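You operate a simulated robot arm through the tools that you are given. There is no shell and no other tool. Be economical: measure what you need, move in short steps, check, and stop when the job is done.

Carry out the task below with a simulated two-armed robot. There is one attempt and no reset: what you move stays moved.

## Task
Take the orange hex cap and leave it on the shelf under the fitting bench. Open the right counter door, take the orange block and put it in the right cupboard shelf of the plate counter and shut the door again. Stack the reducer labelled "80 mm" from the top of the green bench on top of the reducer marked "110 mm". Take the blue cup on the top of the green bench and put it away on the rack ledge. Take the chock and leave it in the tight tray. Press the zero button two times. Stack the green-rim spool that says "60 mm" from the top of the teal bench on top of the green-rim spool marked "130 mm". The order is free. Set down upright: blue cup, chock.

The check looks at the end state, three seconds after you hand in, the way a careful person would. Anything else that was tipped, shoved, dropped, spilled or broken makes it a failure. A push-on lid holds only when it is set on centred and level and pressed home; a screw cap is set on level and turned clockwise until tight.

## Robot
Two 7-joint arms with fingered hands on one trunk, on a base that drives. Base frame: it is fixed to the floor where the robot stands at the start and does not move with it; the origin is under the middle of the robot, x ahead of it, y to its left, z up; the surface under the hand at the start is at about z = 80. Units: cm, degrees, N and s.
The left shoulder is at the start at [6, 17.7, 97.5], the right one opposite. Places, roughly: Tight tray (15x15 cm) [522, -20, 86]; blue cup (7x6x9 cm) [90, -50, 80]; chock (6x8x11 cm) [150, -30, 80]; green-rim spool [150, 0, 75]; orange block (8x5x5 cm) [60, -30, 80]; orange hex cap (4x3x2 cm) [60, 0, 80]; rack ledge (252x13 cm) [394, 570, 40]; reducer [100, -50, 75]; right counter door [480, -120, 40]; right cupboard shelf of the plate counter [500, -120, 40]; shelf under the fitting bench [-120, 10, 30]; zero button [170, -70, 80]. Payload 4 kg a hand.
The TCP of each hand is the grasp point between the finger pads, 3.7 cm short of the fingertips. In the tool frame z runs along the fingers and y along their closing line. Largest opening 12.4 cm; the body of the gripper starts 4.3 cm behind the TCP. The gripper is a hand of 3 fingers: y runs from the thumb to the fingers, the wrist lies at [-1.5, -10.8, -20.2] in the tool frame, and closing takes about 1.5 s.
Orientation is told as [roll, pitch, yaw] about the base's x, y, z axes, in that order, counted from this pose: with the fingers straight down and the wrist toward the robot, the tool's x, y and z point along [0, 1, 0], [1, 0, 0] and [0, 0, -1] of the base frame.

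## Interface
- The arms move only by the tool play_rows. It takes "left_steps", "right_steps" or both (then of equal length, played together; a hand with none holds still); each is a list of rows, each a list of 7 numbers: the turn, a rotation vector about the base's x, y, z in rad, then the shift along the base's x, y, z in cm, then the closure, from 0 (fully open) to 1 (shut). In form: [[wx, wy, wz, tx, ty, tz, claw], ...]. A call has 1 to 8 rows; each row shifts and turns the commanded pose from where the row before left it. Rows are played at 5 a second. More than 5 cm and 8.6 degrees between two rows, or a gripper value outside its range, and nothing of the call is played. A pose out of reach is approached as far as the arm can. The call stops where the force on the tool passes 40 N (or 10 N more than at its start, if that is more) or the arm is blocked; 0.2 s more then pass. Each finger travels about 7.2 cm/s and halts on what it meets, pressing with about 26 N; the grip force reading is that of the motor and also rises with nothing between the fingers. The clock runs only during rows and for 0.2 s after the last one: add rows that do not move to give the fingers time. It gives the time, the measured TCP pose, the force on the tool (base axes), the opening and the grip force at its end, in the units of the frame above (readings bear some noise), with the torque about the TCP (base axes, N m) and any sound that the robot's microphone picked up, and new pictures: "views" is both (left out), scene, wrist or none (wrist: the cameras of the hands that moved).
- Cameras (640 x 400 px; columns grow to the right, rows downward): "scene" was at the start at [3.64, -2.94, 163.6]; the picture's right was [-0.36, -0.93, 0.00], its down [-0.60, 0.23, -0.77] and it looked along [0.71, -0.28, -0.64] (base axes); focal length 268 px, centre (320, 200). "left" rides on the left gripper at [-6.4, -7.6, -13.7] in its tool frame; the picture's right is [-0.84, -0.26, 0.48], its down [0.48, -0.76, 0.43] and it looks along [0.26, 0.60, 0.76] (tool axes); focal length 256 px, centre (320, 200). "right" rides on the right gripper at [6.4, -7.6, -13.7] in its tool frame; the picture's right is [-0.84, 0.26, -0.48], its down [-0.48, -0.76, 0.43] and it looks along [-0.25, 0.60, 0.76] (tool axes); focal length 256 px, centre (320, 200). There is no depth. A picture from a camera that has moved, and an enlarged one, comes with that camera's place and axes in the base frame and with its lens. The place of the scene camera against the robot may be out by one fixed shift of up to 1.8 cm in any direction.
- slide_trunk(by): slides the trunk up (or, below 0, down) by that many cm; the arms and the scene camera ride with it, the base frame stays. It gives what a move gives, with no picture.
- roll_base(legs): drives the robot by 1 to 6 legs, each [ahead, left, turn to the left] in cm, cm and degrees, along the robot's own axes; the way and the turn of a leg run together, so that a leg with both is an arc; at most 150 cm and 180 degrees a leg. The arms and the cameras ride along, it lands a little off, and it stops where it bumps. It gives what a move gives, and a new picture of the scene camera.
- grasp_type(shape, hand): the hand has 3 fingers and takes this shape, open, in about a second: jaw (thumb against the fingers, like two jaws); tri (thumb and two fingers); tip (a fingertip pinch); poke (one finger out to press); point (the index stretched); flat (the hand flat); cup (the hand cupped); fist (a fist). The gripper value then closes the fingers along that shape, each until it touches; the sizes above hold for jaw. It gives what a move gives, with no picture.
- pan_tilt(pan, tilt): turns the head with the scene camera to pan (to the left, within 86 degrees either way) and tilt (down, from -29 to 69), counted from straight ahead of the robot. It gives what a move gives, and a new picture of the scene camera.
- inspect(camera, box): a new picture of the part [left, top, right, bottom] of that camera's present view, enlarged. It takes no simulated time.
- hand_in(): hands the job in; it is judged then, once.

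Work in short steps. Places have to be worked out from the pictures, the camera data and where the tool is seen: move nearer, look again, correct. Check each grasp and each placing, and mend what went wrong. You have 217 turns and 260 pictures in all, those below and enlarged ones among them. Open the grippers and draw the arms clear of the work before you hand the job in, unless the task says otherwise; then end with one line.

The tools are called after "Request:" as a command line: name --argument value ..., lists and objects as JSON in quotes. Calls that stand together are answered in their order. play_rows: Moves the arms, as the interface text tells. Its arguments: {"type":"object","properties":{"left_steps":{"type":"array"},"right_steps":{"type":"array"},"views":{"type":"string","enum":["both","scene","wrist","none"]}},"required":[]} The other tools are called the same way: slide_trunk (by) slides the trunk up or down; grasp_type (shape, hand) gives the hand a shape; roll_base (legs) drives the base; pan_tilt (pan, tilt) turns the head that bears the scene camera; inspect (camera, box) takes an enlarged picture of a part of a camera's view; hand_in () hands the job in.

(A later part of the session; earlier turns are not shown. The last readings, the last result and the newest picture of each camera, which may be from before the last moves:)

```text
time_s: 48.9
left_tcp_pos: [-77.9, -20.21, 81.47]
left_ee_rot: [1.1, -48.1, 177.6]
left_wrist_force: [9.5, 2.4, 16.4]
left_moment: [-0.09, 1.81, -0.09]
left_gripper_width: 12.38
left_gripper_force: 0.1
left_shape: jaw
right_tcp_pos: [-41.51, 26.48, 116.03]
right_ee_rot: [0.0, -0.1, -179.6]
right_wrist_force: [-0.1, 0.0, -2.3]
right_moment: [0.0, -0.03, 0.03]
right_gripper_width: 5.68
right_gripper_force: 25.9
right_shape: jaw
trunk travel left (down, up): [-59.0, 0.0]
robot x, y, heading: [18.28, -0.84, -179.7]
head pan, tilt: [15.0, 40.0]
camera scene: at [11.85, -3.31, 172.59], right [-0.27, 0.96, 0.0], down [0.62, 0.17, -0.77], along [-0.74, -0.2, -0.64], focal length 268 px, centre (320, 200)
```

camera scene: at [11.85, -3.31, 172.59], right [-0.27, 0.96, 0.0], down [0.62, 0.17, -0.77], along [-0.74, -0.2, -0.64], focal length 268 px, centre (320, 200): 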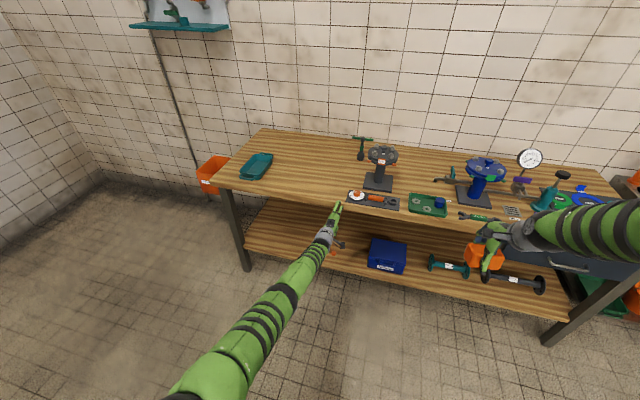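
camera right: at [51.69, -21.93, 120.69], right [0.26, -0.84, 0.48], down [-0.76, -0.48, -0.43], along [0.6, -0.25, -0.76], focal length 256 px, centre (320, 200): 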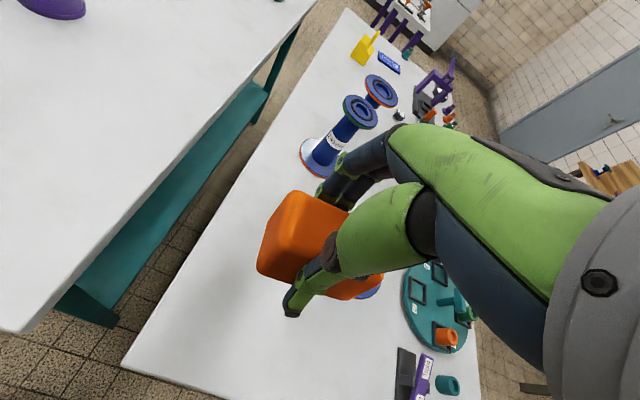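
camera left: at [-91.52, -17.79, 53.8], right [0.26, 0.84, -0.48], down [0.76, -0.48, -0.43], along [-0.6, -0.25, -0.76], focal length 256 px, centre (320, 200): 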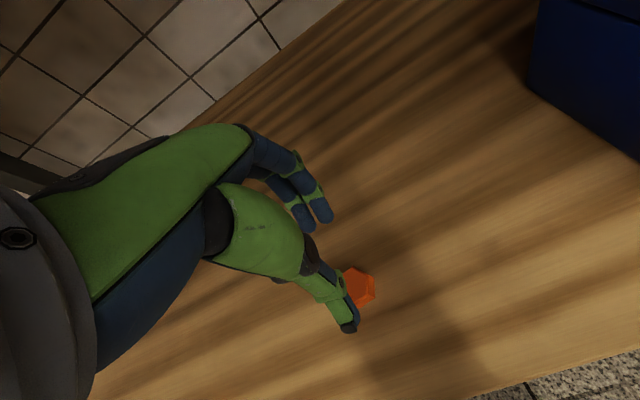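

Request:
roll_base --legs '[[-6, 0, 0]]'

```text
time_s: 49.9
left_tcp_pos: [-76.17, -19.95, 80.82]
left_ee_rot: [1.1, -47.7, 177.6]
left_wrist_force: [-0.6, -0.3, -0.6]
left_moment: [0.02, -0.01, -0.02]
left_gripper_width: 12.37
left_gripper_force: 0.1
left_shape: jaw
right_tcp_pos: [-39.69, 26.82, 115.72]
right_ee_rot: [0.1, 0.2, -179.7]
right_wrist_force: [0.0, 0.8, -1.5]
right_moment: [-0.01, -0.01, 0.02]
right_gripper_width: 5.67
right_gripper_force: 25.3
right_shape: jaw
trunk travel left (down, up): [-59.0, 0.0]
robot x, y, heading: [20.06, -1.49, -180.1]
head pan, tilt: [15.0, 40.0]
stopped in leg 1: the robot was blocked; the commanded pose is now the measured one
camera scene: at [13.24, -3.23, 172.56], right [-0.26, 0.96, 0.0], down [0.62, 0.17, -0.77], along [-0.74, -0.2, -0.64], focal length 268 px, centre (320, 200)
```

scene: 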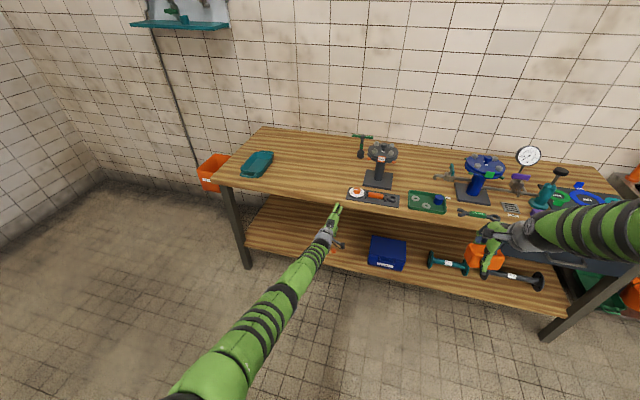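

Free of the edge. Now pull the hand back while keeping the tilt, to see whether the elbow bends.

Request:
play_rows --left_steps '[[0, 0, 0, 3, 0, 0, 0], [0, 0, 0, 3, 0, 0, 0], [0, 0, 0, 3, 0, 0, 0], [0, 0, 0, 3, 0, 0, 0], [0, 0, 0, 3, 0, 0, 0]]' --views "none"

```text
time_s: 51.0
left_tcp_pos: [-74.25, -20.16, 78.06]
left_ee_rot: [1.0, -47.8, 177.6]
left_wrist_force: [0.7, -0.3, 0.2]
left_moment: [-0.02, 0.01, 0.0]
left_gripper_width: 12.37
left_gripper_force: 0.0
left_shape: jaw
left hand out of reach, approached as far as the arm can: row 1, 2, 3, 4, 5
right_tcp_pos: [-39.69, 26.61, 115.89]
right_ee_rot: [0.0, 0.0, -179.7]
right_wrist_force: [1.0, 0.6, -0.8]
right_moment: [0.01, -0.03, 0.01]
right_gripper_width: 5.66
right_gripper_force: 26.6
right_shape: jaw
trunk travel left (down, up): [-59.0, 0.0]
robot x, y, heading: [20.02, -1.23, -179.7]
head pan, tilt: [15.0, 40.0]
```

Still sliding on a limit. I try sideways toward the middle while pulling back and up.

Request:
play_rows --left_steps '[[0, -0.1, 0, 2, 3, 2, 0], [0, -0.1, 0, 2, 3, 2, 0], [0, -0.1, 0, 2, 3, 2, 0], [0, -0.1, 0, 2, 3, 2, 0], [0, -0.1, 0, 2, 3, 2, 0], [0, -0.1, 0, 2, 3, 2, 0]]' --views "wrist"

```text
time_s: 52.5
left_tcp_pos: [-71.72, 0.27, 85.54]
left_ee_rot: [-0.6, -13.3, 178.4]
left_wrist_force: [0.4, 0.5, -0.3]
left_moment: [0.0, 0.03, 0.01]
left_gripper_width: 12.4
left_gripper_force: 0.1
left_shape: jaw
left hand out of reach, approached as far as the arm can: row 1, 2, 3, 4, 5, 6
right_tcp_pos: [-39.63, 26.79, 115.99]
right_ee_rot: [0.2, 0.0, -179.8]
right_wrist_force: [0.3, 0.2, -1.5]
right_moment: [0.0, -0.02, -0.02]
right_gripper_width: 5.66
right_gripper_force: 25.6
right_shape: jaw
trunk travel left (down, up): [-59.0, 0.0]
robot x, y, heading: [19.56, -1.52, -179.9]
head pan, tilt: [15.0, 40.0]
camera left: at [-61.0, 6.06, 97.02], right [0.16, 0.84, -0.52], down [0.63, -0.5, -0.6], along [-0.76, -0.23, -0.61], focal length 256 px, centre (320, 200)
```

left: 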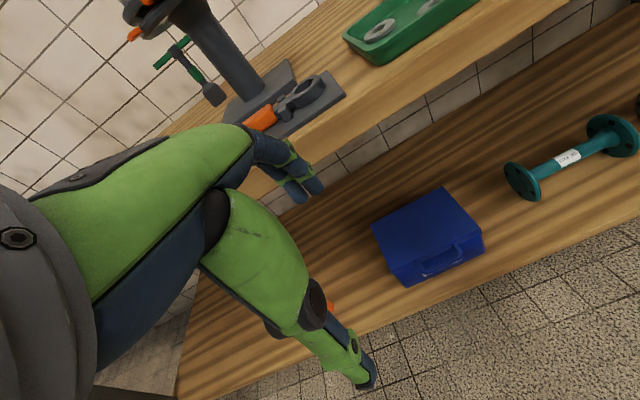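

Request:
pan_tilt --pan 25 --tilt 60

```text
time_s: 53.3
left_tcp_pos: [-71.72, 0.1, 85.39]
left_ee_rot: [-0.4, -13.3, 178.4]
left_wrist_force: [0.5, -0.3, -0.9]
left_moment: [0.03, 0.0, 0.02]
left_gripper_width: 12.4
left_gripper_force: 0.0
left_shape: jaw
right_tcp_pos: [-39.68, 26.78, 115.92]
right_ee_rot: [0.1, 0.0, -179.7]
right_wrist_force: [-0.2, 0.2, -0.5]
right_moment: [-0.01, -0.02, 0.0]
right_gripper_width: 5.68
right_gripper_force: 25.8
right_shape: jaw
trunk travel left (down, up): [-59.0, 0.0]
robot x, y, heading: [19.89, -1.48, -179.8]
head pan, tilt: [25.0, 60.0]
camera scene: at [15.64, -3.87, 169.9], right [-0.43, 0.9, 0.0], down [0.78, 0.37, -0.5], along [-0.45, -0.21, -0.87], focal length 268 px, centre (320, 200)
```

scene: 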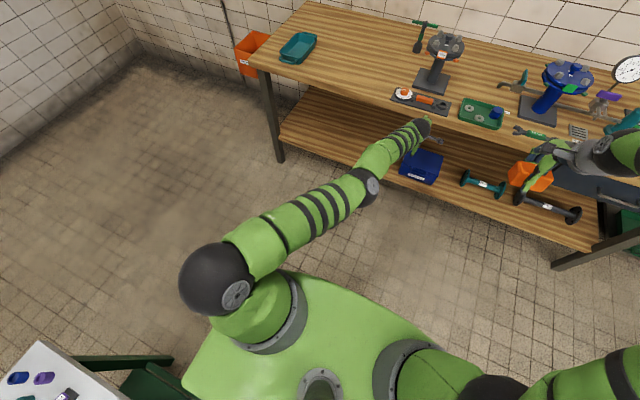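

The left elbow is nearly straight and bent the wrong way slightly. I move the right hand out of the way and swing the left hand inward so the elbow flexes outward.

Request:
play_rows --right_steps '[[0, 0, 0, 0, 4, 1, 1], [0, 0, 0, 0, 4, 1, 1], [0, 0, 0, 0, 4, 1, 1], [0, 0, 0, 0, 4, 1, 1], [0, 0, 0, 0, 4, 1, 1], [0, 0, 0, 0, 0, 0, 1]]' --left_steps '[[0, 0, 0, 2, 3.5, 1, 0], [0, 0, 0, 2, 3.5, 1, 0], [0, 0, 0, 2, 3.5, 1, 0], [0, 0, 0, 2, 3.5, 1, 0], [0, 0, 0, 2, 3.5, 1, 0], [0, 0, 0, 2, 0, 1, 0]]' --views "scene"

```text
time_s: 54.7
left_tcp_pos: [-63.42, 19.59, 90.77]
left_ee_rot: [-0.5, -13.4, 178.3]
left_wrist_force: [-0.8, -0.3, -0.4]
left_moment: [0.01, -0.02, -0.02]
left_gripper_width: 12.41
left_gripper_force: 0.0
left_shape: jaw
left hand out of reach, approached as far as the arm can: row 1, 2, 3, 4, 6
right_tcp_pos: [-39.74, 46.58, 120.89]
right_ee_rot: [0.1, 0.0, -179.5]
right_wrist_force: [0.5, -1.3, -1.1]
right_moment: [0.03, -0.02, -0.02]
right_gripper_width: 5.63
right_gripper_force: 26.2
right_shape: jaw
trunk travel left (down, up): [-59.0, 0.0]
robot x, y, heading: [19.94, -1.15, -179.7]
head pan, tilt: [25.0, 60.0]
camera scene: at [15.65, -3.93, 169.9], right [-0.43, 0.9, 0.0], down [0.78, 0.37, -0.5], along [-0.45, -0.21, -0.87], focal length 268 px, centre (320, 200)
```

scene: 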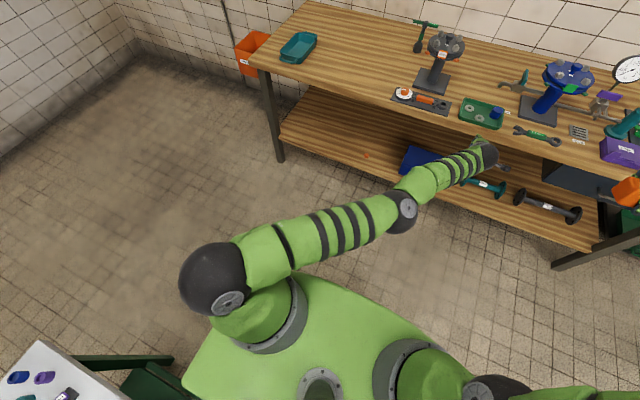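

Request:
play_rows --left_steps '[[0, -0.06, 0, 2.5, -1, 1, 0], [0, -0.06, 0, 2.5, -1, 1, 0], [0, -0.06, 0, 2.5, -1, 1, 0], [0, -0.05, 0, 2.5, -1, 1, 0], [0, 0, 0, 2.5, -1, 1, 0], [0, 0, 0, 2.5, -1, 1, 0]]' --views "scene"

```text
time_s: 56.1
left_tcp_pos: [-59.47, 21.18, 95.11]
left_ee_rot: [-0.8, 0.0, 178.4]
left_wrist_force: [1.2, -0.3, 0.5]
left_moment: [0.02, -0.01, -0.03]
left_gripper_width: 12.38
left_gripper_force: 0.1
left_shape: jaw
left hand out of reach, approached as far as the arm can: row 1, 2, 3, 4, 5, 6
right_tcp_pos: [-39.65, 46.61, 120.72]
right_ee_rot: [0.1, 0.1, -179.7]
right_wrist_force: [-0.1, -1.1, -1.7]
right_moment: [-0.02, 0.03, 0.0]
right_gripper_width: 5.69
right_gripper_force: 26.2
right_shape: jaw
trunk travel left (down, up): [-59.0, 0.0]
robot x, y, heading: [19.76, -1.32, -179.6]
head pan, tilt: [25.0, 60.0]
camera scene: at [15.67, -3.84, 169.9], right [-0.43, 0.9, 0.0], down [0.78, 0.37, -0.5], along [-0.45, -0.21, -0.87], focal length 268 px, centre (320, 200)
```

scene: 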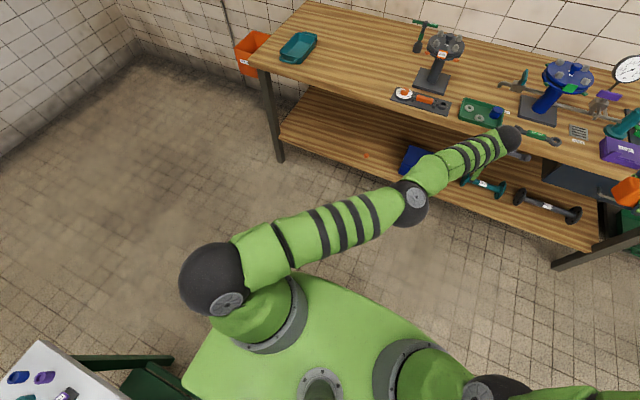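

The elbow flexes only when the hand swings to +y. I raise the right hand out of the way and continue the inward swing with the left.

Request:
play_rows --right_steps '[[0, 0, 0, 0, 2, 4, 1], [0, 0, 0, 0, 2, 4, 1], [0, 0, 0, 0, 2, 4, 1], [0, 0, 0, 0, 2, 4, 1], [0, 0, 0, 0, 2, 4, 1], [0, 0, 0, 0, 2, 4, 1]]' --views "none"

Request:
play_rows --left_steps '[[0, 0, 0, 1.5, 4, 0, 0], [0, 0, 0, 1.5, 4, 0, 0], [0, 0, 0, 1.5, 4, 0, 0], [0, 0, 0, 1.5, 4, 0, 0], [0, 0, 0, 2, 2, 0, 0], [0, 0, 0, 2, 2, 0, 0]]' --views "scene"

```text
time_s: 57.5
left_tcp_pos: [-59.49, 21.24, 95.04]
left_ee_rot: [-0.7, 0.0, 178.5]
left_wrist_force: [-0.9, 0.2, -1.0]
left_moment: [-0.02, 0.0, 0.02]
left_gripper_width: 12.43
left_gripper_force: 0.2
left_shape: jaw
right_tcp_pos: [-39.63, 58.98, 145.09]
right_ee_rot: [0.2, 0.0, -179.7]
right_wrist_force: [-0.7, 0.3, -1.0]
right_moment: [0.02, -0.03, -0.02]
right_gripper_width: 5.69
right_gripper_force: 26.0
right_shape: jaw
trunk travel left (down, up): [-59.0, 0.0]
robot x, y, heading: [19.99, -1.32, -179.7]
head pan, tilt: [25.0, 60.0]
```

```text
time_s: 58.9
left_tcp_pos: [-47.1, 35.38, 94.38]
left_ee_rot: [-0.7, -0.2, 178.4]
left_wrist_force: [0.2, -0.2, 0.4]
left_moment: [0.01, 0.01, 0.01]
left_gripper_width: 12.42
left_gripper_force: 0.1
left_shape: jaw
left hand out of reach, approached as far as the arm can: row 1, 2, 3, 4
right_tcp_pos: [-39.52, 58.9, 145.06]
right_ee_rot: [0.1, 0.0, -179.7]
right_wrist_force: [-0.1, 0.1, -2.1]
right_moment: [0.01, -0.04, 0.01]
right_gripper_width: 5.7
right_gripper_force: 25.8
right_shape: jaw
trunk travel left (down, up): [-59.0, 0.0]
robot x, y, heading: [19.78, -1.4, -179.7]
head pan, tilt: [25.0, 60.0]
camera scene: at [15.69, -3.82, 169.9], right [-0.43, 0.9, 0.0], down [0.78, 0.37, -0.5], along [-0.45, -0.21, -0.87], focal length 268 px, centre (320, 200)
```

scene: 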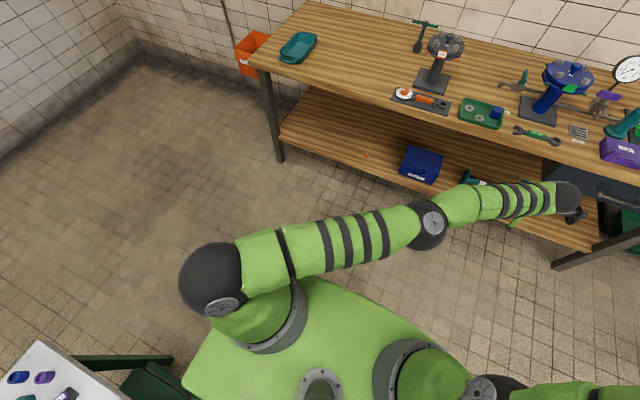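

It now bends properly. I pull it in toward the robot and then back to its own side.

Request:
play_rows --left_steps '[[0, 0, 0, 3, 0, 1, 0], [0, 0, 0, 3, -1, 1, 0], [0, 0, 0, 3, -1, 1, 0], [0, 0, 0, 2, -2, 1, 0], [0, 0, 0, 0, -3, 1, 0], [0, 0, 0, 0, -4, 1, 0], [0, 0, 0, 0, -4, 1, 0], [0, 0, 0, 0, -4, 1, 0]]' --views "scene"

```text
time_s: 60.7
left_tcp_pos: [-36.33, 16.44, 102.49]
left_ee_rot: [-0.9, -0.2, 178.4]
left_wrist_force: [0.8, 0.1, -1.5]
left_moment: [-0.04, -0.01, 0.01]
left_gripper_width: 12.39
left_gripper_force: 0.1
left_shape: jaw
right_tcp_pos: [-39.47, 58.82, 145.2]
right_ee_rot: [0.1, 0.1, -179.7]
right_wrist_force: [-0.2, 0.8, -2.0]
right_moment: [0.02, 0.03, -0.01]
right_gripper_width: 5.67
right_gripper_force: 26.3
right_shape: jaw
trunk travel left (down, up): [-59.0, 0.0]
robot x, y, heading: [20.36, -1.27, -180.1]
head pan, tilt: [25.0, 60.0]
camera scene: at [15.71, -3.96, 169.89], right [-0.43, 0.9, 0.0], down [0.78, 0.37, -0.5], along [-0.45, -0.21, -0.87], focal length 268 px, centre (320, 200)
```

scene: 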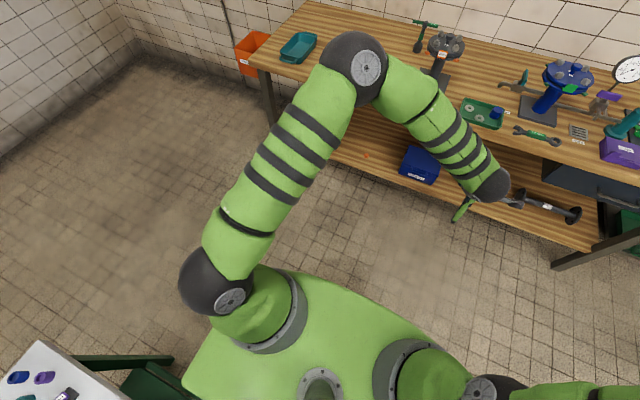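

Elbow is recovered; lesson: never stretch fully. I bring both arms to a carrying pose.

Request:
play_rows --left_steps '[[0, 0, 0, 0, -4, 1, 0], [0, 0, 0, 0, -4, 1, 0], [0, 0, 0, 0, -4, 1, 0], [0, 0, 0, 0, -4, 1, 0], [0, 0, 0, 0, -4, 1, 0], [0, 0, 0, 0, -4, 1, 0], [0, 0, 0, 0, -4, 1, 0], [0, 0, 0, 0, -4, 1, 0]]' --right_steps '[[0, 0, 0, 0, -4, -2, 1], [0, 0, 0, 0, -4, -2, 1], [0, 0, 0, 0, -4, -2, 1], [0, 0, 0, 0, -4, -2, 1], [0, 0, 0, 0, -4, -2, 1], [0, 0, 0, 0, -3, -2, 1], [0, 0, 0, 0, 0, -2, 1], [0, 0, 0, 0, 0, -2, 1]]' --views "none"

Request:
roll_base --legs '[[25, 0, 0], [0, 0, 90], [148, 0, 0], [0, 0, 90]]'

```text
time_s: 62.5
left_tcp_pos: [-36.3, -15.71, 110.48]
left_ee_rot: [-0.7, -0.2, 178.5]
left_wrist_force: [0.6, -0.3, 0.2]
left_moment: [0.01, 0.01, 0.01]
left_gripper_width: 12.38
left_gripper_force: 0.0
left_shape: jaw
right_tcp_pos: [-39.51, 35.73, 128.98]
right_ee_rot: [0.1, 0.0, -179.7]
right_wrist_force: [0.4, 0.7, -2.2]
right_moment: [0.04, -0.03, 0.01]
right_gripper_width: 5.66
right_gripper_force: 25.9
right_shape: jaw
trunk travel left (down, up): [-59.0, 0.0]
robot x, y, heading: [19.9, -1.17, -179.7]
head pan, tilt: [25.0, 60.0]
```

```text
time_s: 79.1
left_tcp_pos: [54.94, -137.36, 110.55]
left_ee_rot: [-0.8, -0.2, -0.8]
left_wrist_force: [-0.4, 0.2, 0.0]
left_moment: [0.0, -0.01, 0.04]
left_gripper_width: 12.4
left_gripper_force: 0.0
left_shape: jaw
right_tcp_pos: [58.99, -188.69, 128.87]
right_ee_rot: [0.1, 0.0, 1.2]
right_wrist_force: [0.2, -0.3, -2.1]
right_moment: [0.05, 0.05, 0.02]
right_gripper_width: 5.57
right_gripper_force: 26.0
right_shape: jaw
trunk travel left (down, up): [-59.0, 0.0]
robot x, y, heading: [-1.05, -152.56, 0.9]
head pan, tilt: [25.0, 60.0]
camera scene: at [0.52, -149.59, 169.9], right [0.44, -0.9, 0.0], down [-0.78, -0.38, -0.5], along [0.45, 0.22, -0.87], focal length 268 px, centre (320, 200)
```

scene: 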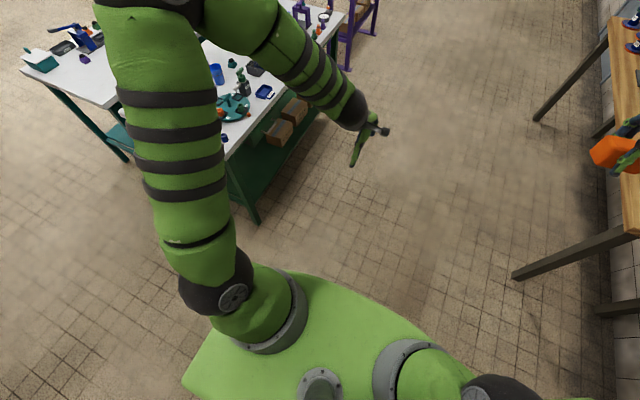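

Clear corridor. I look left toward the green bench.

Request:
roll_base --legs '[[130, 0, 0], [0, 0, 60]]'

Request:
pan_tilt --pan 0 --tilt 35

```text
time_s: 88.3
left_tcp_pos: [145.09, -94.45, 110.44]
left_ee_rot: [-0.8, -0.1, 58.6]
left_wrist_force: [0.1, -0.3, -0.2]
left_moment: [-0.04, 0.01, -0.01]
left_gripper_width: 12.41
left_gripper_force: 0.0
left_shape: jaw
right_tcp_pos: [191.35, -117.14, 128.98]
right_ee_rot: [0.1, 0.1, 60.4]
right_wrist_force: [0.9, 0.1, -1.6]
right_moment: [-0.02, -0.01, 0.01]
right_gripper_width: 5.55
right_gripper_force: 26.0
right_shape: jaw
trunk travel left (down, up): [-59.0, 0.0]
robot x, y, heading: [129.54, -150.56, 60.6]
head pan, tilt: [25.0, 60.0]
camera scene: at [127.39, -146.33, 169.9], right [1.0, -0.08, 0.0], down [-0.07, -0.86, -0.5], along [0.04, 0.5, -0.87], focal length 268 px, centre (320, 200)
```

scene: 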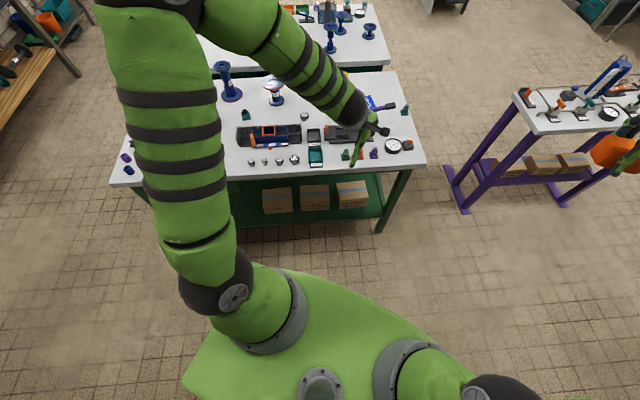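

```text
time_s: 89.2
left_tcp_pos: [145.11, -94.51, 110.39]
left_ee_rot: [-0.7, -0.3, 58.6]
left_wrist_force: [0.5, 0.0, -0.4]
left_moment: [0.03, 0.01, 0.0]
left_gripper_width: 12.42
left_gripper_force: 0.0
left_shape: jaw
right_tcp_pos: [191.29, -117.31, 128.97]
right_ee_rot: [0.0, 0.2, 60.5]
right_wrist_force: [-0.3, -0.2, -2.6]
right_moment: [0.0, 0.02, 0.06]
right_gripper_width: 5.55
right_gripper_force: 26.2
right_shape: jaw
trunk travel left (down, up): [-59.0, 0.0]
robot x, y, heading: [129.56, -150.73, 60.5]
head pan, tilt: [0.0, 35.0]
camera scene: at [131.21, -145.32, 173.32], right [0.87, -0.49, 0.0], down [-0.28, -0.5, -0.82], along [0.4, 0.71, -0.57], focal length 268 px, centre (320, 200)
```

scene: 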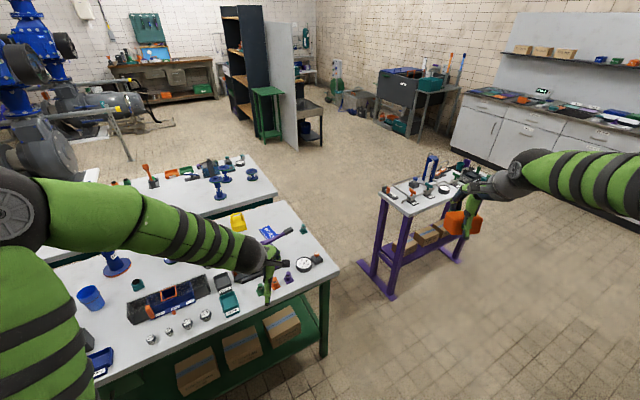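

I zoom in on the dial/zero-button region and the chock.

Request:
inspect --camera "scene" --box '[200, 200, 345, 310]'

Request:
inspect --camera "left" --box '[200, 0, 640, 400]'

```text
3.64 times, centred on (272, 255) of scene
camera zoom: at [131.21, -145.32, 173.32], right [0.87, -0.49, 0.0], down [-0.28, -0.5, -0.82], along [0.4, 0.71, -0.57], focal length 975 px, centre (493, 0)
```

zoom: 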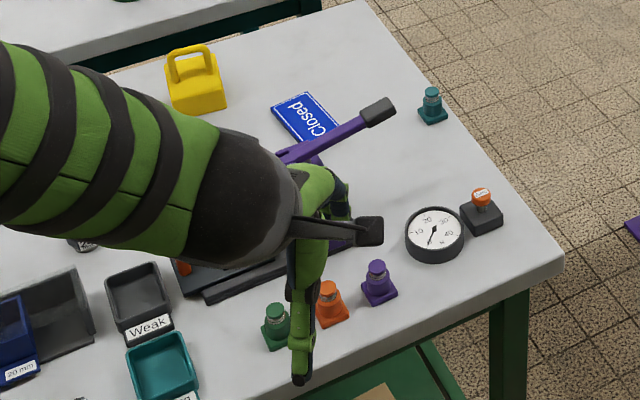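

```text
1.00 times, centred on (420, 200) of left (not enlarged: the box is as wide or as high as the picture)
camera zoom: at [146.42, -104.26, 124.15], right [0.59, -0.66, -0.47], down [-0.8, -0.4, -0.44], along [0.1, 0.64, -0.76], focal length 256 px, centre (220, 200)
```

zoom: 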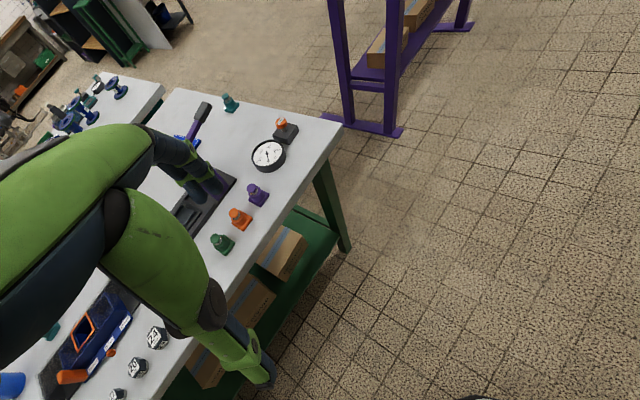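

The orange button sits at about (171, -72.5) beside the dial. I raise the left hand over obstacles, and take the poke shape.

Request:
play_rows --left_steps '[[0, 0, 0, 0, 0, 4, 0], [0, 0, 0, 0, 0, 4, 0], [0, 0, 0, 0, 0, 4, 0], [0, 0, 0, 0, 0, 4, 0]]' --views "none"

Request:
roll_base --legs '[[0, 0, -20], [0, 8, 0]]'

Request:
grasp_type --shape "poke" --hand "left"

Request:
inspect --camera "left" --box '[0, 0, 640, 400]'

```text
time_s: 90.2
left_tcp_pos: [145.05, -94.65, 126.67]
left_ee_rot: [-0.8, -0.3, 58.6]
left_wrist_force: [0.4, -0.3, -0.8]
left_moment: [0.02, 0.02, -0.02]
left_gripper_width: 12.39
left_gripper_force: 0.1
left_shape: jaw
right_tcp_pos: [191.29, -117.2, 128.97]
right_ee_rot: [0.1, -0.1, 60.6]
right_wrist_force: [0.2, -0.6, -1.6]
right_moment: [0.01, 0.04, -0.02]
right_gripper_width: 5.53
right_gripper_force: 26.3
right_shape: jaw
trunk travel left (down, up): [-59.0, 0.0]
robot x, y, heading: [129.73, -150.76, 60.3]
head pan, tilt: [0.0, 35.0]
```

```text
time_s: 92.3
left_tcp_pos: [157.83, -96.96, 126.52]
left_ee_rot: [-0.9, -0.3, 38.5]
left_wrist_force: [0.5, 0.5, 0.0]
left_moment: [-0.02, -0.01, -0.02]
left_gripper_width: 12.39
left_gripper_force: 0.0
left_shape: jaw
right_tcp_pos: [193.61, -134.11, 129.1]
right_ee_rot: [0.0, 0.0, 40.5]
right_wrist_force: [-0.5, 1.1, -2.0]
right_moment: [-0.05, 0.01, -0.01]
right_gripper_width: 5.53
right_gripper_force: 26.5
right_shape: jaw
trunk travel left (down, up): [-59.0, 0.0]
robot x, y, heading: [124.12, -144.3, 40.2]
head pan, tilt: [0.0, 35.0]
camera scene: at [127.35, -140.24, 173.33], right [0.65, -0.76, 0.0], down [-0.44, -0.37, -0.82], along [0.62, 0.53, -0.57], focal length 268 px, centre (320, 200)
```

scene: 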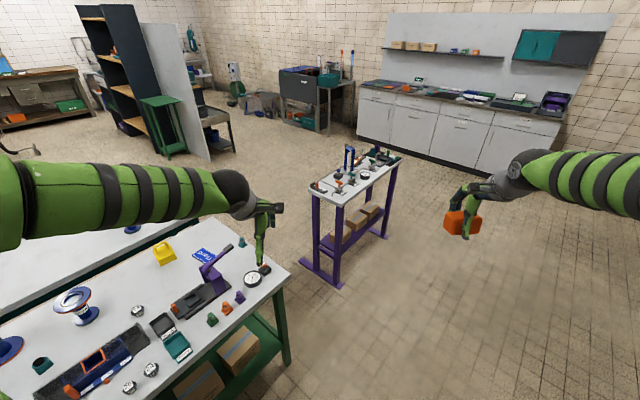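

```text
time_s: 93.2
left_tcp_pos: [158.0, -97.08, 126.52]
left_ee_rot: [-0.9, -0.2, 38.4]
left_wrist_force: [0.2, 0.6, 0.3]
left_moment: [0.03, -0.01, 0.01]
left_gripper_width: 0.0
left_gripper_force: 0.1
left_shape: poke
right_tcp_pos: [193.74, -134.26, 129.07]
right_ee_rot: [0.1, 0.1, 40.4]
right_wrist_force: [0.0, 0.4, -2.6]
right_moment: [-0.02, 0.02, 0.0]
right_gripper_width: 5.51
right_gripper_force: 26.4
right_shape: jaw
trunk travel left (down, up): [-59.0, 0.0]
robot x, y, heading: [124.36, -144.21, 40.3]
head pan, tilt: [0.0, 35.0]
```

```text
1.00 times, centred on (320, 200) of left (not enlarged: the box is as wide or as high as the picture)
camera zoom: at [155.91, -106.66, 140.19], right [0.33, -0.82, -0.47], down [-0.89, -0.1, -0.44], along [0.32, 0.56, -0.76], focal length 256 px, centre (320, 200)
```

zoom: 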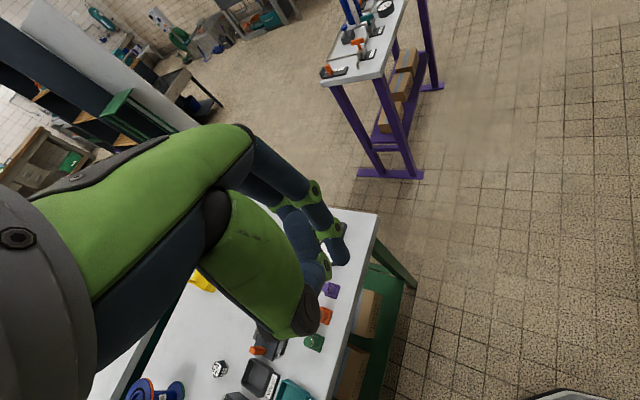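

The index tip is roughly 1–1.5 cm forward of the TCP axis. I move above the button and look.

Request:
play_rows --left_steps '[[0, 0, 0, 2, 4, -2, 0], [0, 0, 0, 2, 4, -2, 0], [0, 0, 0, 2, 4, -2, 0], [0, 0, 0, 2, 4, -2, 0], [0, 0, 0, 2, 4, -2, 0], [0, 0, 0, 2, 4, -2, 0]]'

```text
time_s: 94.6
left_tcp_pos: [170.07, -73.06, 114.5]
left_ee_rot: [-0.8, -0.1, 38.6]
left_wrist_force: [0.2, -0.5, 0.6]
left_moment: [0.02, 0.03, -0.02]
left_gripper_width: 0.0
left_gripper_force: 0.1
left_shape: poke
right_tcp_pos: [193.81, -134.04, 128.91]
right_ee_rot: [0.2, 0.1, 40.5]
right_wrist_force: [-0.2, 0.6, -2.6]
right_moment: [0.0, 0.01, -0.01]
right_gripper_width: 5.5
right_gripper_force: 26.1
right_shape: jaw
trunk travel left (down, up): [-59.0, 0.0]
robot x, y, heading: [124.18, -144.43, 40.4]
head pan, tilt: [0.0, 35.0]
camera scene: at [127.57, -140.24, 173.32], right [0.65, -0.76, 0.0], down [-0.44, -0.37, -0.82], along [0.62, 0.53, -0.57], focal length 268 px, centre (320, 200)
camera left: at [167.97, -82.58, 128.03], right [0.33, -0.82, -0.47], down [-0.89, -0.1, -0.44], along [0.32, 0.56, -0.76], focal length 256 px, centre (320, 200)
```

scene: 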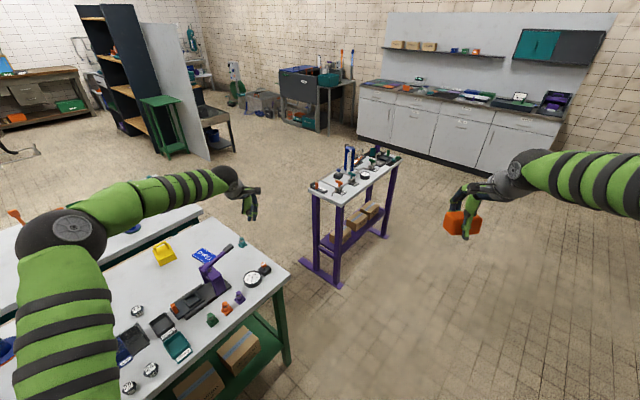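
left: 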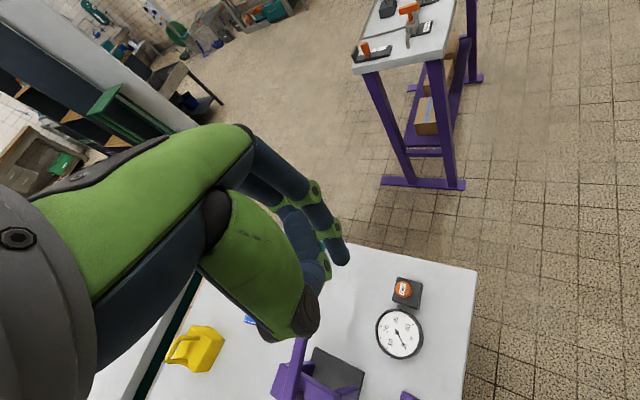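

Triangulating gives the button at about (172.7, -71.8, 84). I correct and descend part way.

Request:
play_rows --left_steps '[[0, 0, 0, 0.7, 0.5, -4, 0], [0, 0, 0, 0.6, 0.5, -4, 0], [0, 0, 0, 0, 0, -4, 0], [0, 0, 0, 0, 0, -4, 0], [0, 0, 0, 0, 0, -4, 0]]' --views "wrist"

Request:
inspect --camera "scene" --box '[190, 180, 320, 300]'

```text
time_s: 95.8
left_tcp_pos: [171.33, -71.95, 94.46]
left_ee_rot: [-0.8, -0.2, 38.5]
left_wrist_force: [0.4, 0.2, -0.5]
left_moment: [-0.06, -0.01, 0.03]
left_gripper_width: 0.0
left_gripper_force: 0.0
left_shape: poke
right_tcp_pos: [193.81, -134.19, 128.84]
right_ee_rot: [0.1, 0.0, 40.4]
right_wrist_force: [-0.2, -0.4, -1.9]
right_moment: [0.01, -0.01, -0.02]
right_gripper_width: 5.51
right_gripper_force: 25.9
right_shape: jaw
trunk travel left (down, up): [-59.0, 0.0]
robot x, y, heading: [124.29, -143.92, 40.3]
head pan, tilt: [0.0, 35.0]
camera left: at [169.14, -81.56, 108.07], right [0.33, -0.82, -0.47], down [-0.89, -0.1, -0.44], along [0.32, 0.57, -0.76], focal length 256 px, centre (320, 200)
```

left: 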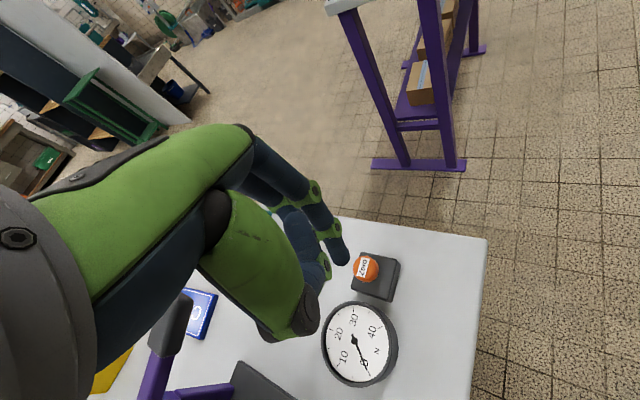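

```text
3.33 times, centred on (255, 240) of scene
camera zoom: at [127.53, -140.33, 173.33], right [0.65, -0.76, 0.0], down [-0.44, -0.37, -0.82], along [0.62, 0.53, -0.57], focal length 894 px, centre (537, 67)
```

zoom: 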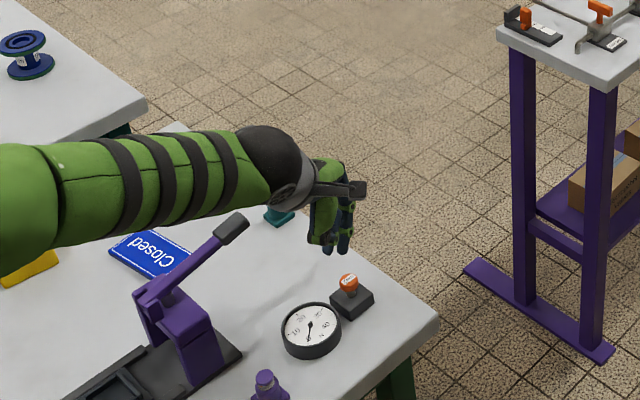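

The orange "zero" button is confirmed and the finger is nearly aligned. I descend 4 cm with a small correction.

Request:
play_rows --left_steps '[[0, 0, 0, 0.3, -0.2, -1.5, 0], [0, 0, 0, 0, 0, -1.5, 0], [0, 0, 0, 0, 0, -0.7, 0]]' --views "wrist"

Request:
inspect --camera "scene" --box '[230, 220, 300, 280]'

```text
time_s: 96.6
left_tcp_pos: [171.61, -72.22, 90.93]
left_ee_rot: [-0.9, -0.2, 38.5]
left_wrist_force: [0.3, 0.0, -0.5]
left_moment: [-0.01, -0.04, 0.0]
left_gripper_width: 0.02
left_gripper_force: 0.1
left_shape: poke
right_tcp_pos: [193.84, -134.15, 129.03]
right_ee_rot: [0.0, 0.1, 40.4]
right_wrist_force: [-0.3, -0.1, -2.2]
right_moment: [0.03, 0.03, -0.01]
right_gripper_width: 5.54
right_gripper_force: 25.8
right_shape: jaw
trunk travel left (down, up): [-59.0, 0.0]
robot x, y, heading: [124.18, -144.47, 40.4]
head pan, tilt: [0.0, 35.0]
camera left: at [169.47, -81.87, 104.55], right [0.33, -0.82, -0.47], down [-0.89, -0.1, -0.44], along [0.32, 0.56, -0.76], focal length 256 px, centre (320, 200)
```

left: 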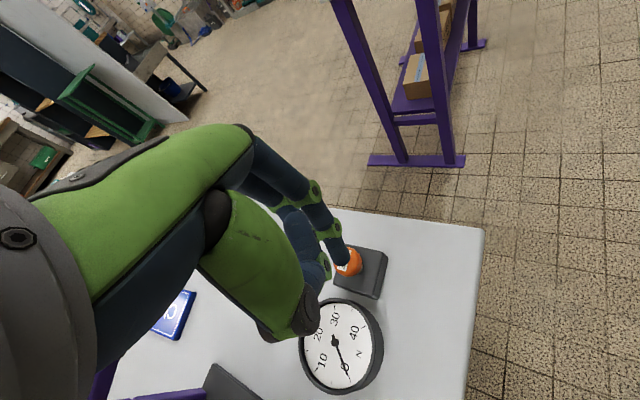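

```text
6.67 times, centred on (265, 250) of scene
camera zoom: at [127.5, -140.37, 173.33], right [0.65, -0.76, 0.0], down [-0.44, -0.37, -0.82], along [0.62, 0.53, -0.57], focal length 1788 px, centre (687, -133)
```

zoom: 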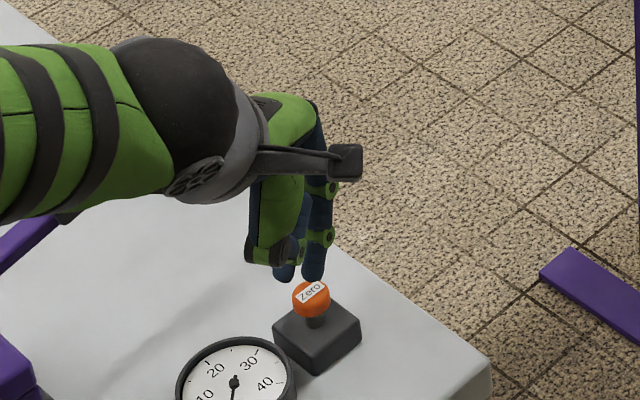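

Finger is right above the button, about 1.5 cm up. I press down slowly.

Request:
play_rows --left_steps '[[0, 0, 0, 0.2, -0.1, -0.6, 0], [0, 0, 0, 0, 0, -0.6, 0], [0, 0, 0, 0, 0, -0.5, 0], [0, 0, 0, 0, 0, -0.4, 0]]' --views "wrist"

Request:
inspect --camera "scene" --box '[230, 220, 300, 280]'

```text
time_s: 97.6
left_tcp_pos: [171.72, -72.44, 88.76]
left_ee_rot: [-0.7, -0.2, 38.5]
left_wrist_force: [0.3, 0.4, 0.4]
left_moment: [0.01, 0.01, 0.0]
left_gripper_width: 0.0
left_gripper_force: 0.1
left_shape: poke
right_tcp_pos: [193.71, -134.31, 129.02]
right_ee_rot: [0.1, 0.0, 40.4]
right_wrist_force: [-0.5, 0.7, -1.6]
right_moment: [-0.02, 0.04, 0.0]
right_gripper_width: 5.49
right_gripper_force: 26.5
right_shape: jaw
trunk travel left (down, up): [-59.0, 0.0]
robot x, y, heading: [124.17, -144.17, 40.4]
head pan, tilt: [0.0, 35.0]
camera left: at [169.69, -82.01, 102.41], right [0.33, -0.82, -0.47], down [-0.89, -0.1, -0.44], along [0.32, 0.56, -0.76], focal length 256 px, centre (320, 200)
```

left: 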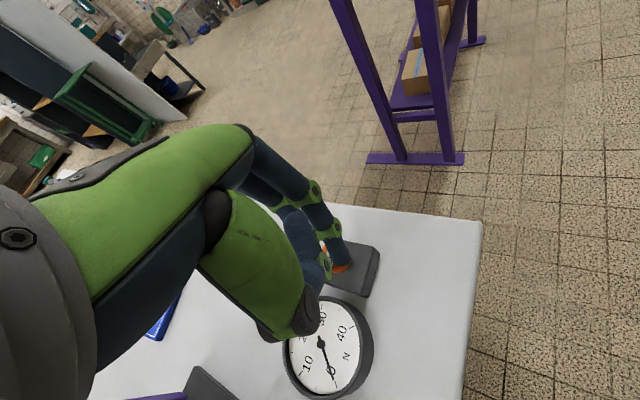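

```text
6.67 times, centred on (265, 250) of scene
camera zoom: at [127.49, -140.39, 173.33], right [0.65, -0.76, 0.0], down [-0.44, -0.37, -0.82], along [0.62, 0.53, -0.57], focal length 1788 px, centre (687, -133)
```

zoom: 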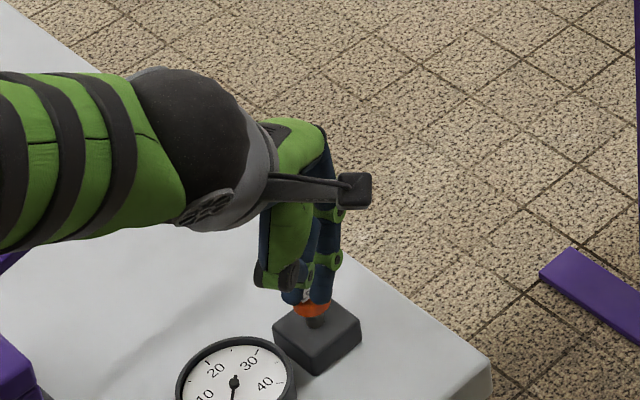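

Finger covers the button top in both views; continue pressing until resistance.

Request:
play_rows --left_steps '[[0, 0, 0, 0, 0, -0.4, 0], [0, 0, 0, 0, 0, -0.4, 0], [0, 0, 0, 0, 0, -0.3, 0]]' --views "none"

```text
time_s: 98.4
left_tcp_pos: [171.84, -72.28, 87.78]
left_ee_rot: [-0.8, -0.1, 38.5]
left_wrist_force: [-0.9, -0.5, 2.9]
left_moment: [0.0, 0.02, -0.01]
left_gripper_width: 0.0
left_gripper_force: 0.0
left_shape: poke
right_tcp_pos: [193.69, -134.22, 129.0]
right_ee_rot: [0.2, 0.1, 40.5]
right_wrist_force: [0.3, 0.2, -2.4]
right_moment: [-0.01, 0.04, -0.01]
right_gripper_width: 5.52
right_gripper_force: 26.6
right_shape: jaw
trunk travel left (down, up): [-59.0, 0.0]
robot x, y, heading: [124.34, -144.44, 40.4]
head pan, tilt: [0.0, 35.0]
heard: click
```

A click with 2.9 N: first press. I lift off 2 cm and press once more.

Request:
play_rows --left_steps '[[0, 0, 0, 0, 0, 1, 0], [0, 0, 0, 0, 0, 1, 0], [0, 0, 0, 0, 0, 0, 0]]' --views "none"

Request:
play_rows --left_steps '[[0, 0, 0, 0, 0, -1, 0], [0, 0, 0, 0, 0, -0.6, 0], [0, 0, 0, 0, 0, -0.4, 0], [0, 0, 0, 0, 0, 0, 0]]' --views "none"

```text
time_s: 99.2
left_tcp_pos: [171.83, -72.47, 89.61]
left_ee_rot: [-0.8, -0.2, 38.5]
left_wrist_force: [0.7, -0.4, -0.1]
left_moment: [0.02, 0.0, 0.0]
left_gripper_width: 0.0
left_gripper_force: 0.2
left_shape: poke
right_tcp_pos: [193.78, -134.17, 128.95]
right_ee_rot: [0.1, 0.0, 40.4]
right_wrist_force: [-0.2, -0.8, -2.4]
right_moment: [0.0, 0.02, 0.01]
right_gripper_width: 5.55
right_gripper_force: 26.0
right_shape: jaw
trunk travel left (down, up): [-59.0, 0.0]
robot x, y, heading: [124.45, -144.55, 40.3]
head pan, tilt: [0.0, 35.0]
```

```text
time_s: 100.2
left_tcp_pos: [171.9, -72.4, 87.75]
left_ee_rot: [-0.8, -0.2, 38.5]
left_wrist_force: [-1.0, -0.4, 1.3]
left_moment: [-0.03, 0.0, -0.01]
left_gripper_width: 0.0
left_gripper_force: 0.0
left_shape: poke
right_tcp_pos: [193.68, -134.33, 129.03]
right_ee_rot: [0.1, 0.0, 40.4]
right_wrist_force: [-1.0, 0.5, -2.3]
right_moment: [-0.03, 0.01, -0.03]
right_gripper_width: 5.52
right_gripper_force: 25.7
right_shape: jaw
trunk travel left (down, up): [-59.0, 0.0]
robot x, y, heading: [124.34, -144.0, 40.2]
head pan, tilt: [0.0, 35.0]
heard: click
```

Second click heard. I lift the hand well up, return to the jaw shape, and move the base beside the bench in front of the chock.

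Request:
play_rows --left_steps '[[0, 0, 0, 0, 0, 5, 0], [0, 0, 0, 0, 0, 5, 0], [0, 0, 0, 0, 0, 5, 0], [0, 0, 0, -2, -2, 4, 0], [0, 0, 0, -2, -2, 4, 0], [0, 0, 0, -2, -2, 4, 0], [0, 0, 0, -2, -2, 4, 0], [0, 0, 0, -2, -2, 4, 0]]' --views "none"

Request:
grasp_type --shape "jaw" --hand "left"

Request:
roll_base --legs '[[0, 0, 50], [0, -38, 0], [30, 0, 0]]'

```text
time_s: 102.0
left_tcp_pos: [161.98, -82.29, 122.81]
left_ee_rot: [-0.7, -0.3, 38.7]
left_wrist_force: [0.1, 0.1, -0.4]
left_moment: [0.01, 0.02, 0.0]
left_gripper_width: 0.0
left_gripper_force: 0.0
left_shape: poke
right_tcp_pos: [193.68, -134.32, 129.05]
right_ee_rot: [0.1, 0.0, 40.5]
right_wrist_force: [0.4, 0.0, -2.3]
right_moment: [-0.01, 0.04, 0.0]
right_gripper_width: 5.52
right_gripper_force: 26.0
right_shape: jaw
trunk travel left (down, up): [-59.0, 0.0]
robot x, y, heading: [124.5, -144.41, 40.1]
head pan, tilt: [0.0, 35.0]
```

```text
time_s: 102.9
left_tcp_pos: [162.04, -82.27, 122.6]
left_ee_rot: [-0.8, -0.3, 38.5]
left_wrist_force: [-0.7, 0.3, 1.4]
left_moment: [0.0, 0.0, 0.04]
left_gripper_width: 12.36
left_gripper_force: 0.1
left_shape: jaw
right_tcp_pos: [193.59, -134.27, 128.92]
right_ee_rot: [0.1, -0.1, 40.4]
right_wrist_force: [0.4, -0.1, -1.7]
right_moment: [0.01, 0.0, 0.02]
right_gripper_width: 5.49
right_gripper_force: 25.9
right_shape: jaw
trunk travel left (down, up): [-59.0, 0.0]
robot x, y, heading: [124.66, -144.47, 40.3]
head pan, tilt: [0.0, 35.0]
```

```text
time_s: 109.2
left_tcp_pos: [135.12, -44.82, 122.57]
left_ee_rot: [-0.8, -0.1, 90.2]
left_wrist_force: [-0.1, 0.3, -1.3]
left_moment: [-0.05, -0.01, -0.01]
left_gripper_width: 12.4
left_gripper_force: 0.0
left_shape: jaw
right_tcp_pos: [195.53, -52.04, 128.87]
right_ee_rot: [0.1, 0.2, 92.0]
right_wrist_force: [0.8, 0.7, -1.8]
right_moment: [-0.03, -0.03, 0.01]
right_gripper_width: 5.51
right_gripper_force: 26.2
right_shape: jaw
trunk travel left (down, up): [-59.0, 0.0]
robot x, y, heading: [160.77, -112.94, 91.9]
head pan, tilt: [0.0, 35.0]
camera scene: at [158.9, -106.75, 173.32], right [1.0, 0.04, 0.0], down [0.02, -0.57, -0.82], along [-0.03, 0.82, -0.57], focal length 268 px, centre (320, 200)
```

scene: 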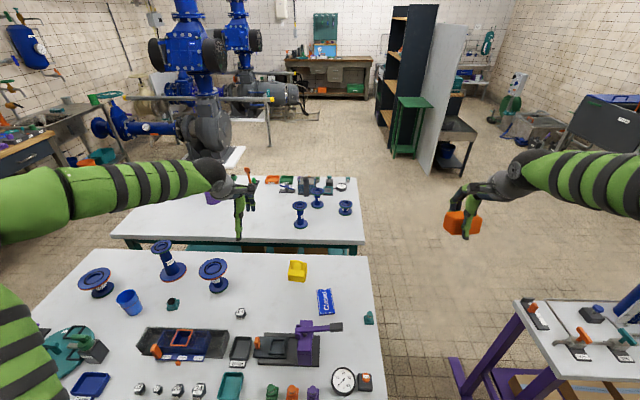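

Excellent view. I zoom to read labels on the green bench and the teal bench.

Request:
inspect --camera "scene" --box '[60, 225, 240, 325]'

Request:
inspect --camera "scene" --box '[190, 170, 370, 290]'

```text
3.56 times, centred on (150, 275) of scene
camera zoom: at [158.9, -106.75, 173.32], right [1.0, 0.04, 0.0], down [0.02, -0.57, -0.82], along [-0.03, 0.82, -0.57], focal length 954 px, centre (924, -67)
```

zoom: 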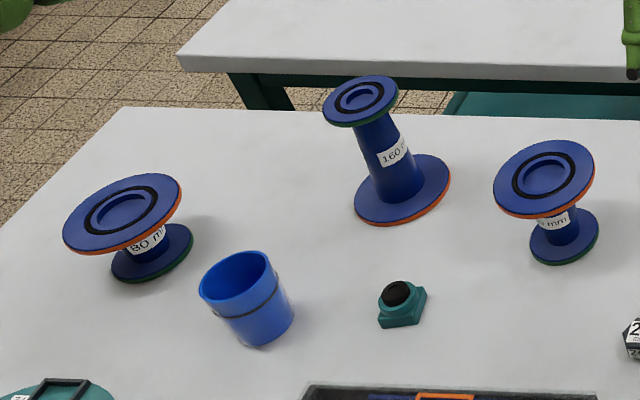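

```text
3.33 times, centred on (280, 230) of scene
camera zoom: at [158.9, -106.75, 173.32], right [1.0, 0.04, 0.0], down [0.02, -0.57, -0.82], along [-0.03, 0.82, -0.57], focal length 894 px, centre (453, 100)
```

zoom: 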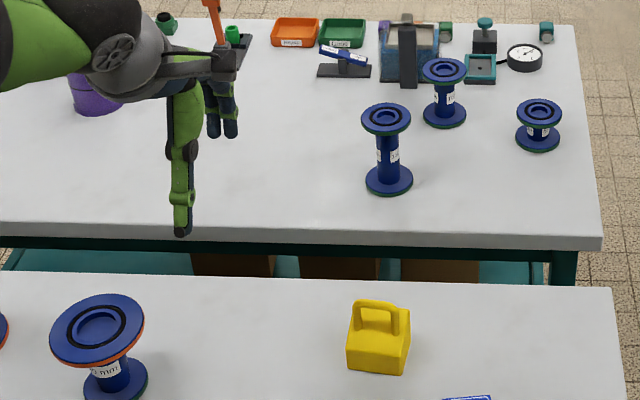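

The chock has an arched handle on top, running along x. I move the left hand over it for a wrist look, and read the third reducer's label.

Request:
play_rows --left_steps '[[0, 0, 0, 2.4, 2.5, -2.5, 0], [0, 0, 0, 2.4, 2.5, -2.5, 0], [0, 0, 0, 2.4, 2.5, -2.5, 0], [0, 0, 0, 2.4, 2.5, -2.5, 0], [0, 0, 0, 2.4, 2.5, -2.5, 0]]' --views "wrist"

Request:
inspect --camera "scene" --box '[190, 250, 240, 300]'

Request:
inspect --camera "scene" --box '[285, 180, 365, 235]'

```text
time_s: 110.5
left_tcp_pos: [147.12, -32.31, 110.04]
left_ee_rot: [-0.6, -0.1, 90.3]
left_wrist_force: [-0.3, 0.1, 0.0]
left_moment: [-0.02, 0.0, -0.02]
left_gripper_width: 12.41
left_gripper_force: 0.2
left_shape: jaw
right_tcp_pos: [195.42, -51.95, 128.87]
right_ee_rot: [0.2, 0.0, 92.2]
right_wrist_force: [0.3, 0.2, -1.4]
right_moment: [-0.02, 0.01, -0.02]
right_gripper_width: 5.49
right_gripper_force: 26.0
right_shape: jaw
trunk travel left (down, up): [-59.0, 0.0]
robot x, y, heading: [160.44, -113.04, 91.8]
head pan, tilt: [0.0, 35.0]
camera left: at [153.35, -39.84, 123.79], right [0.84, -0.25, -0.47], down [-0.47, -0.76, -0.44], along [-0.25, 0.6, -0.76], focal length 256 px, centre (320, 200)
```

left: 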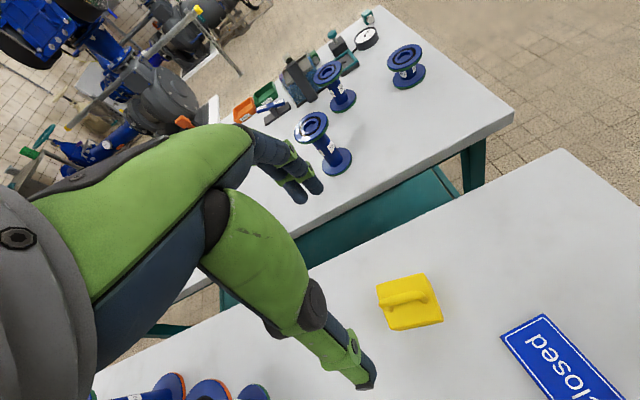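

```text
8.00 times, centred on (215, 275) of scene
camera zoom: at [158.99, -106.76, 173.32], right [1.0, 0.04, 0.0], down [0.02, -0.57, -0.82], along [-0.03, 0.82, -0.57], focal length 2145 px, centre (1160, -400)
```

zoom: 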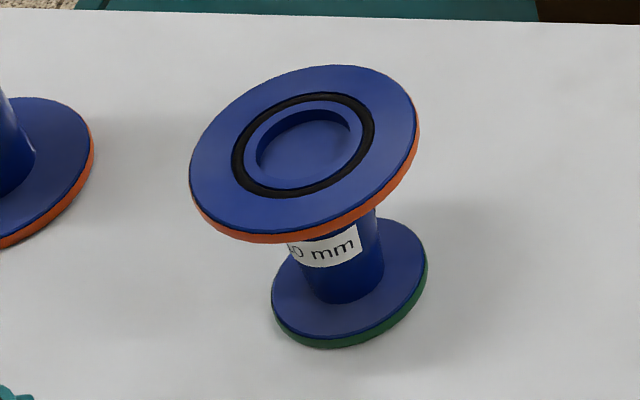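

```text
7.27 times, centred on (325, 208) of scene
camera zoom: at [158.99, -106.76, 173.32], right [1.0, 0.04, 0.0], down [0.02, -0.57, -0.82], along [-0.03, 0.82, -0.57], focal length 1950 px, centre (284, 146)
```

zoom: 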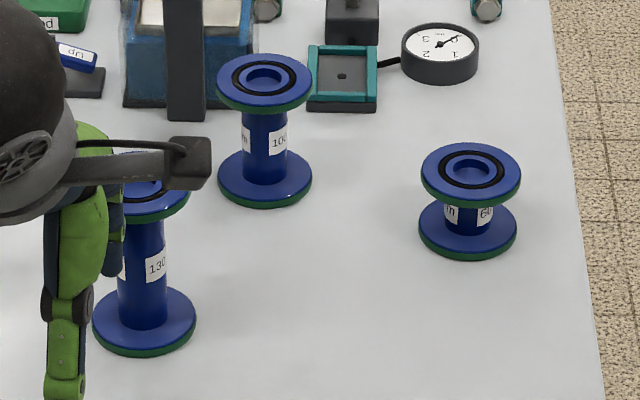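

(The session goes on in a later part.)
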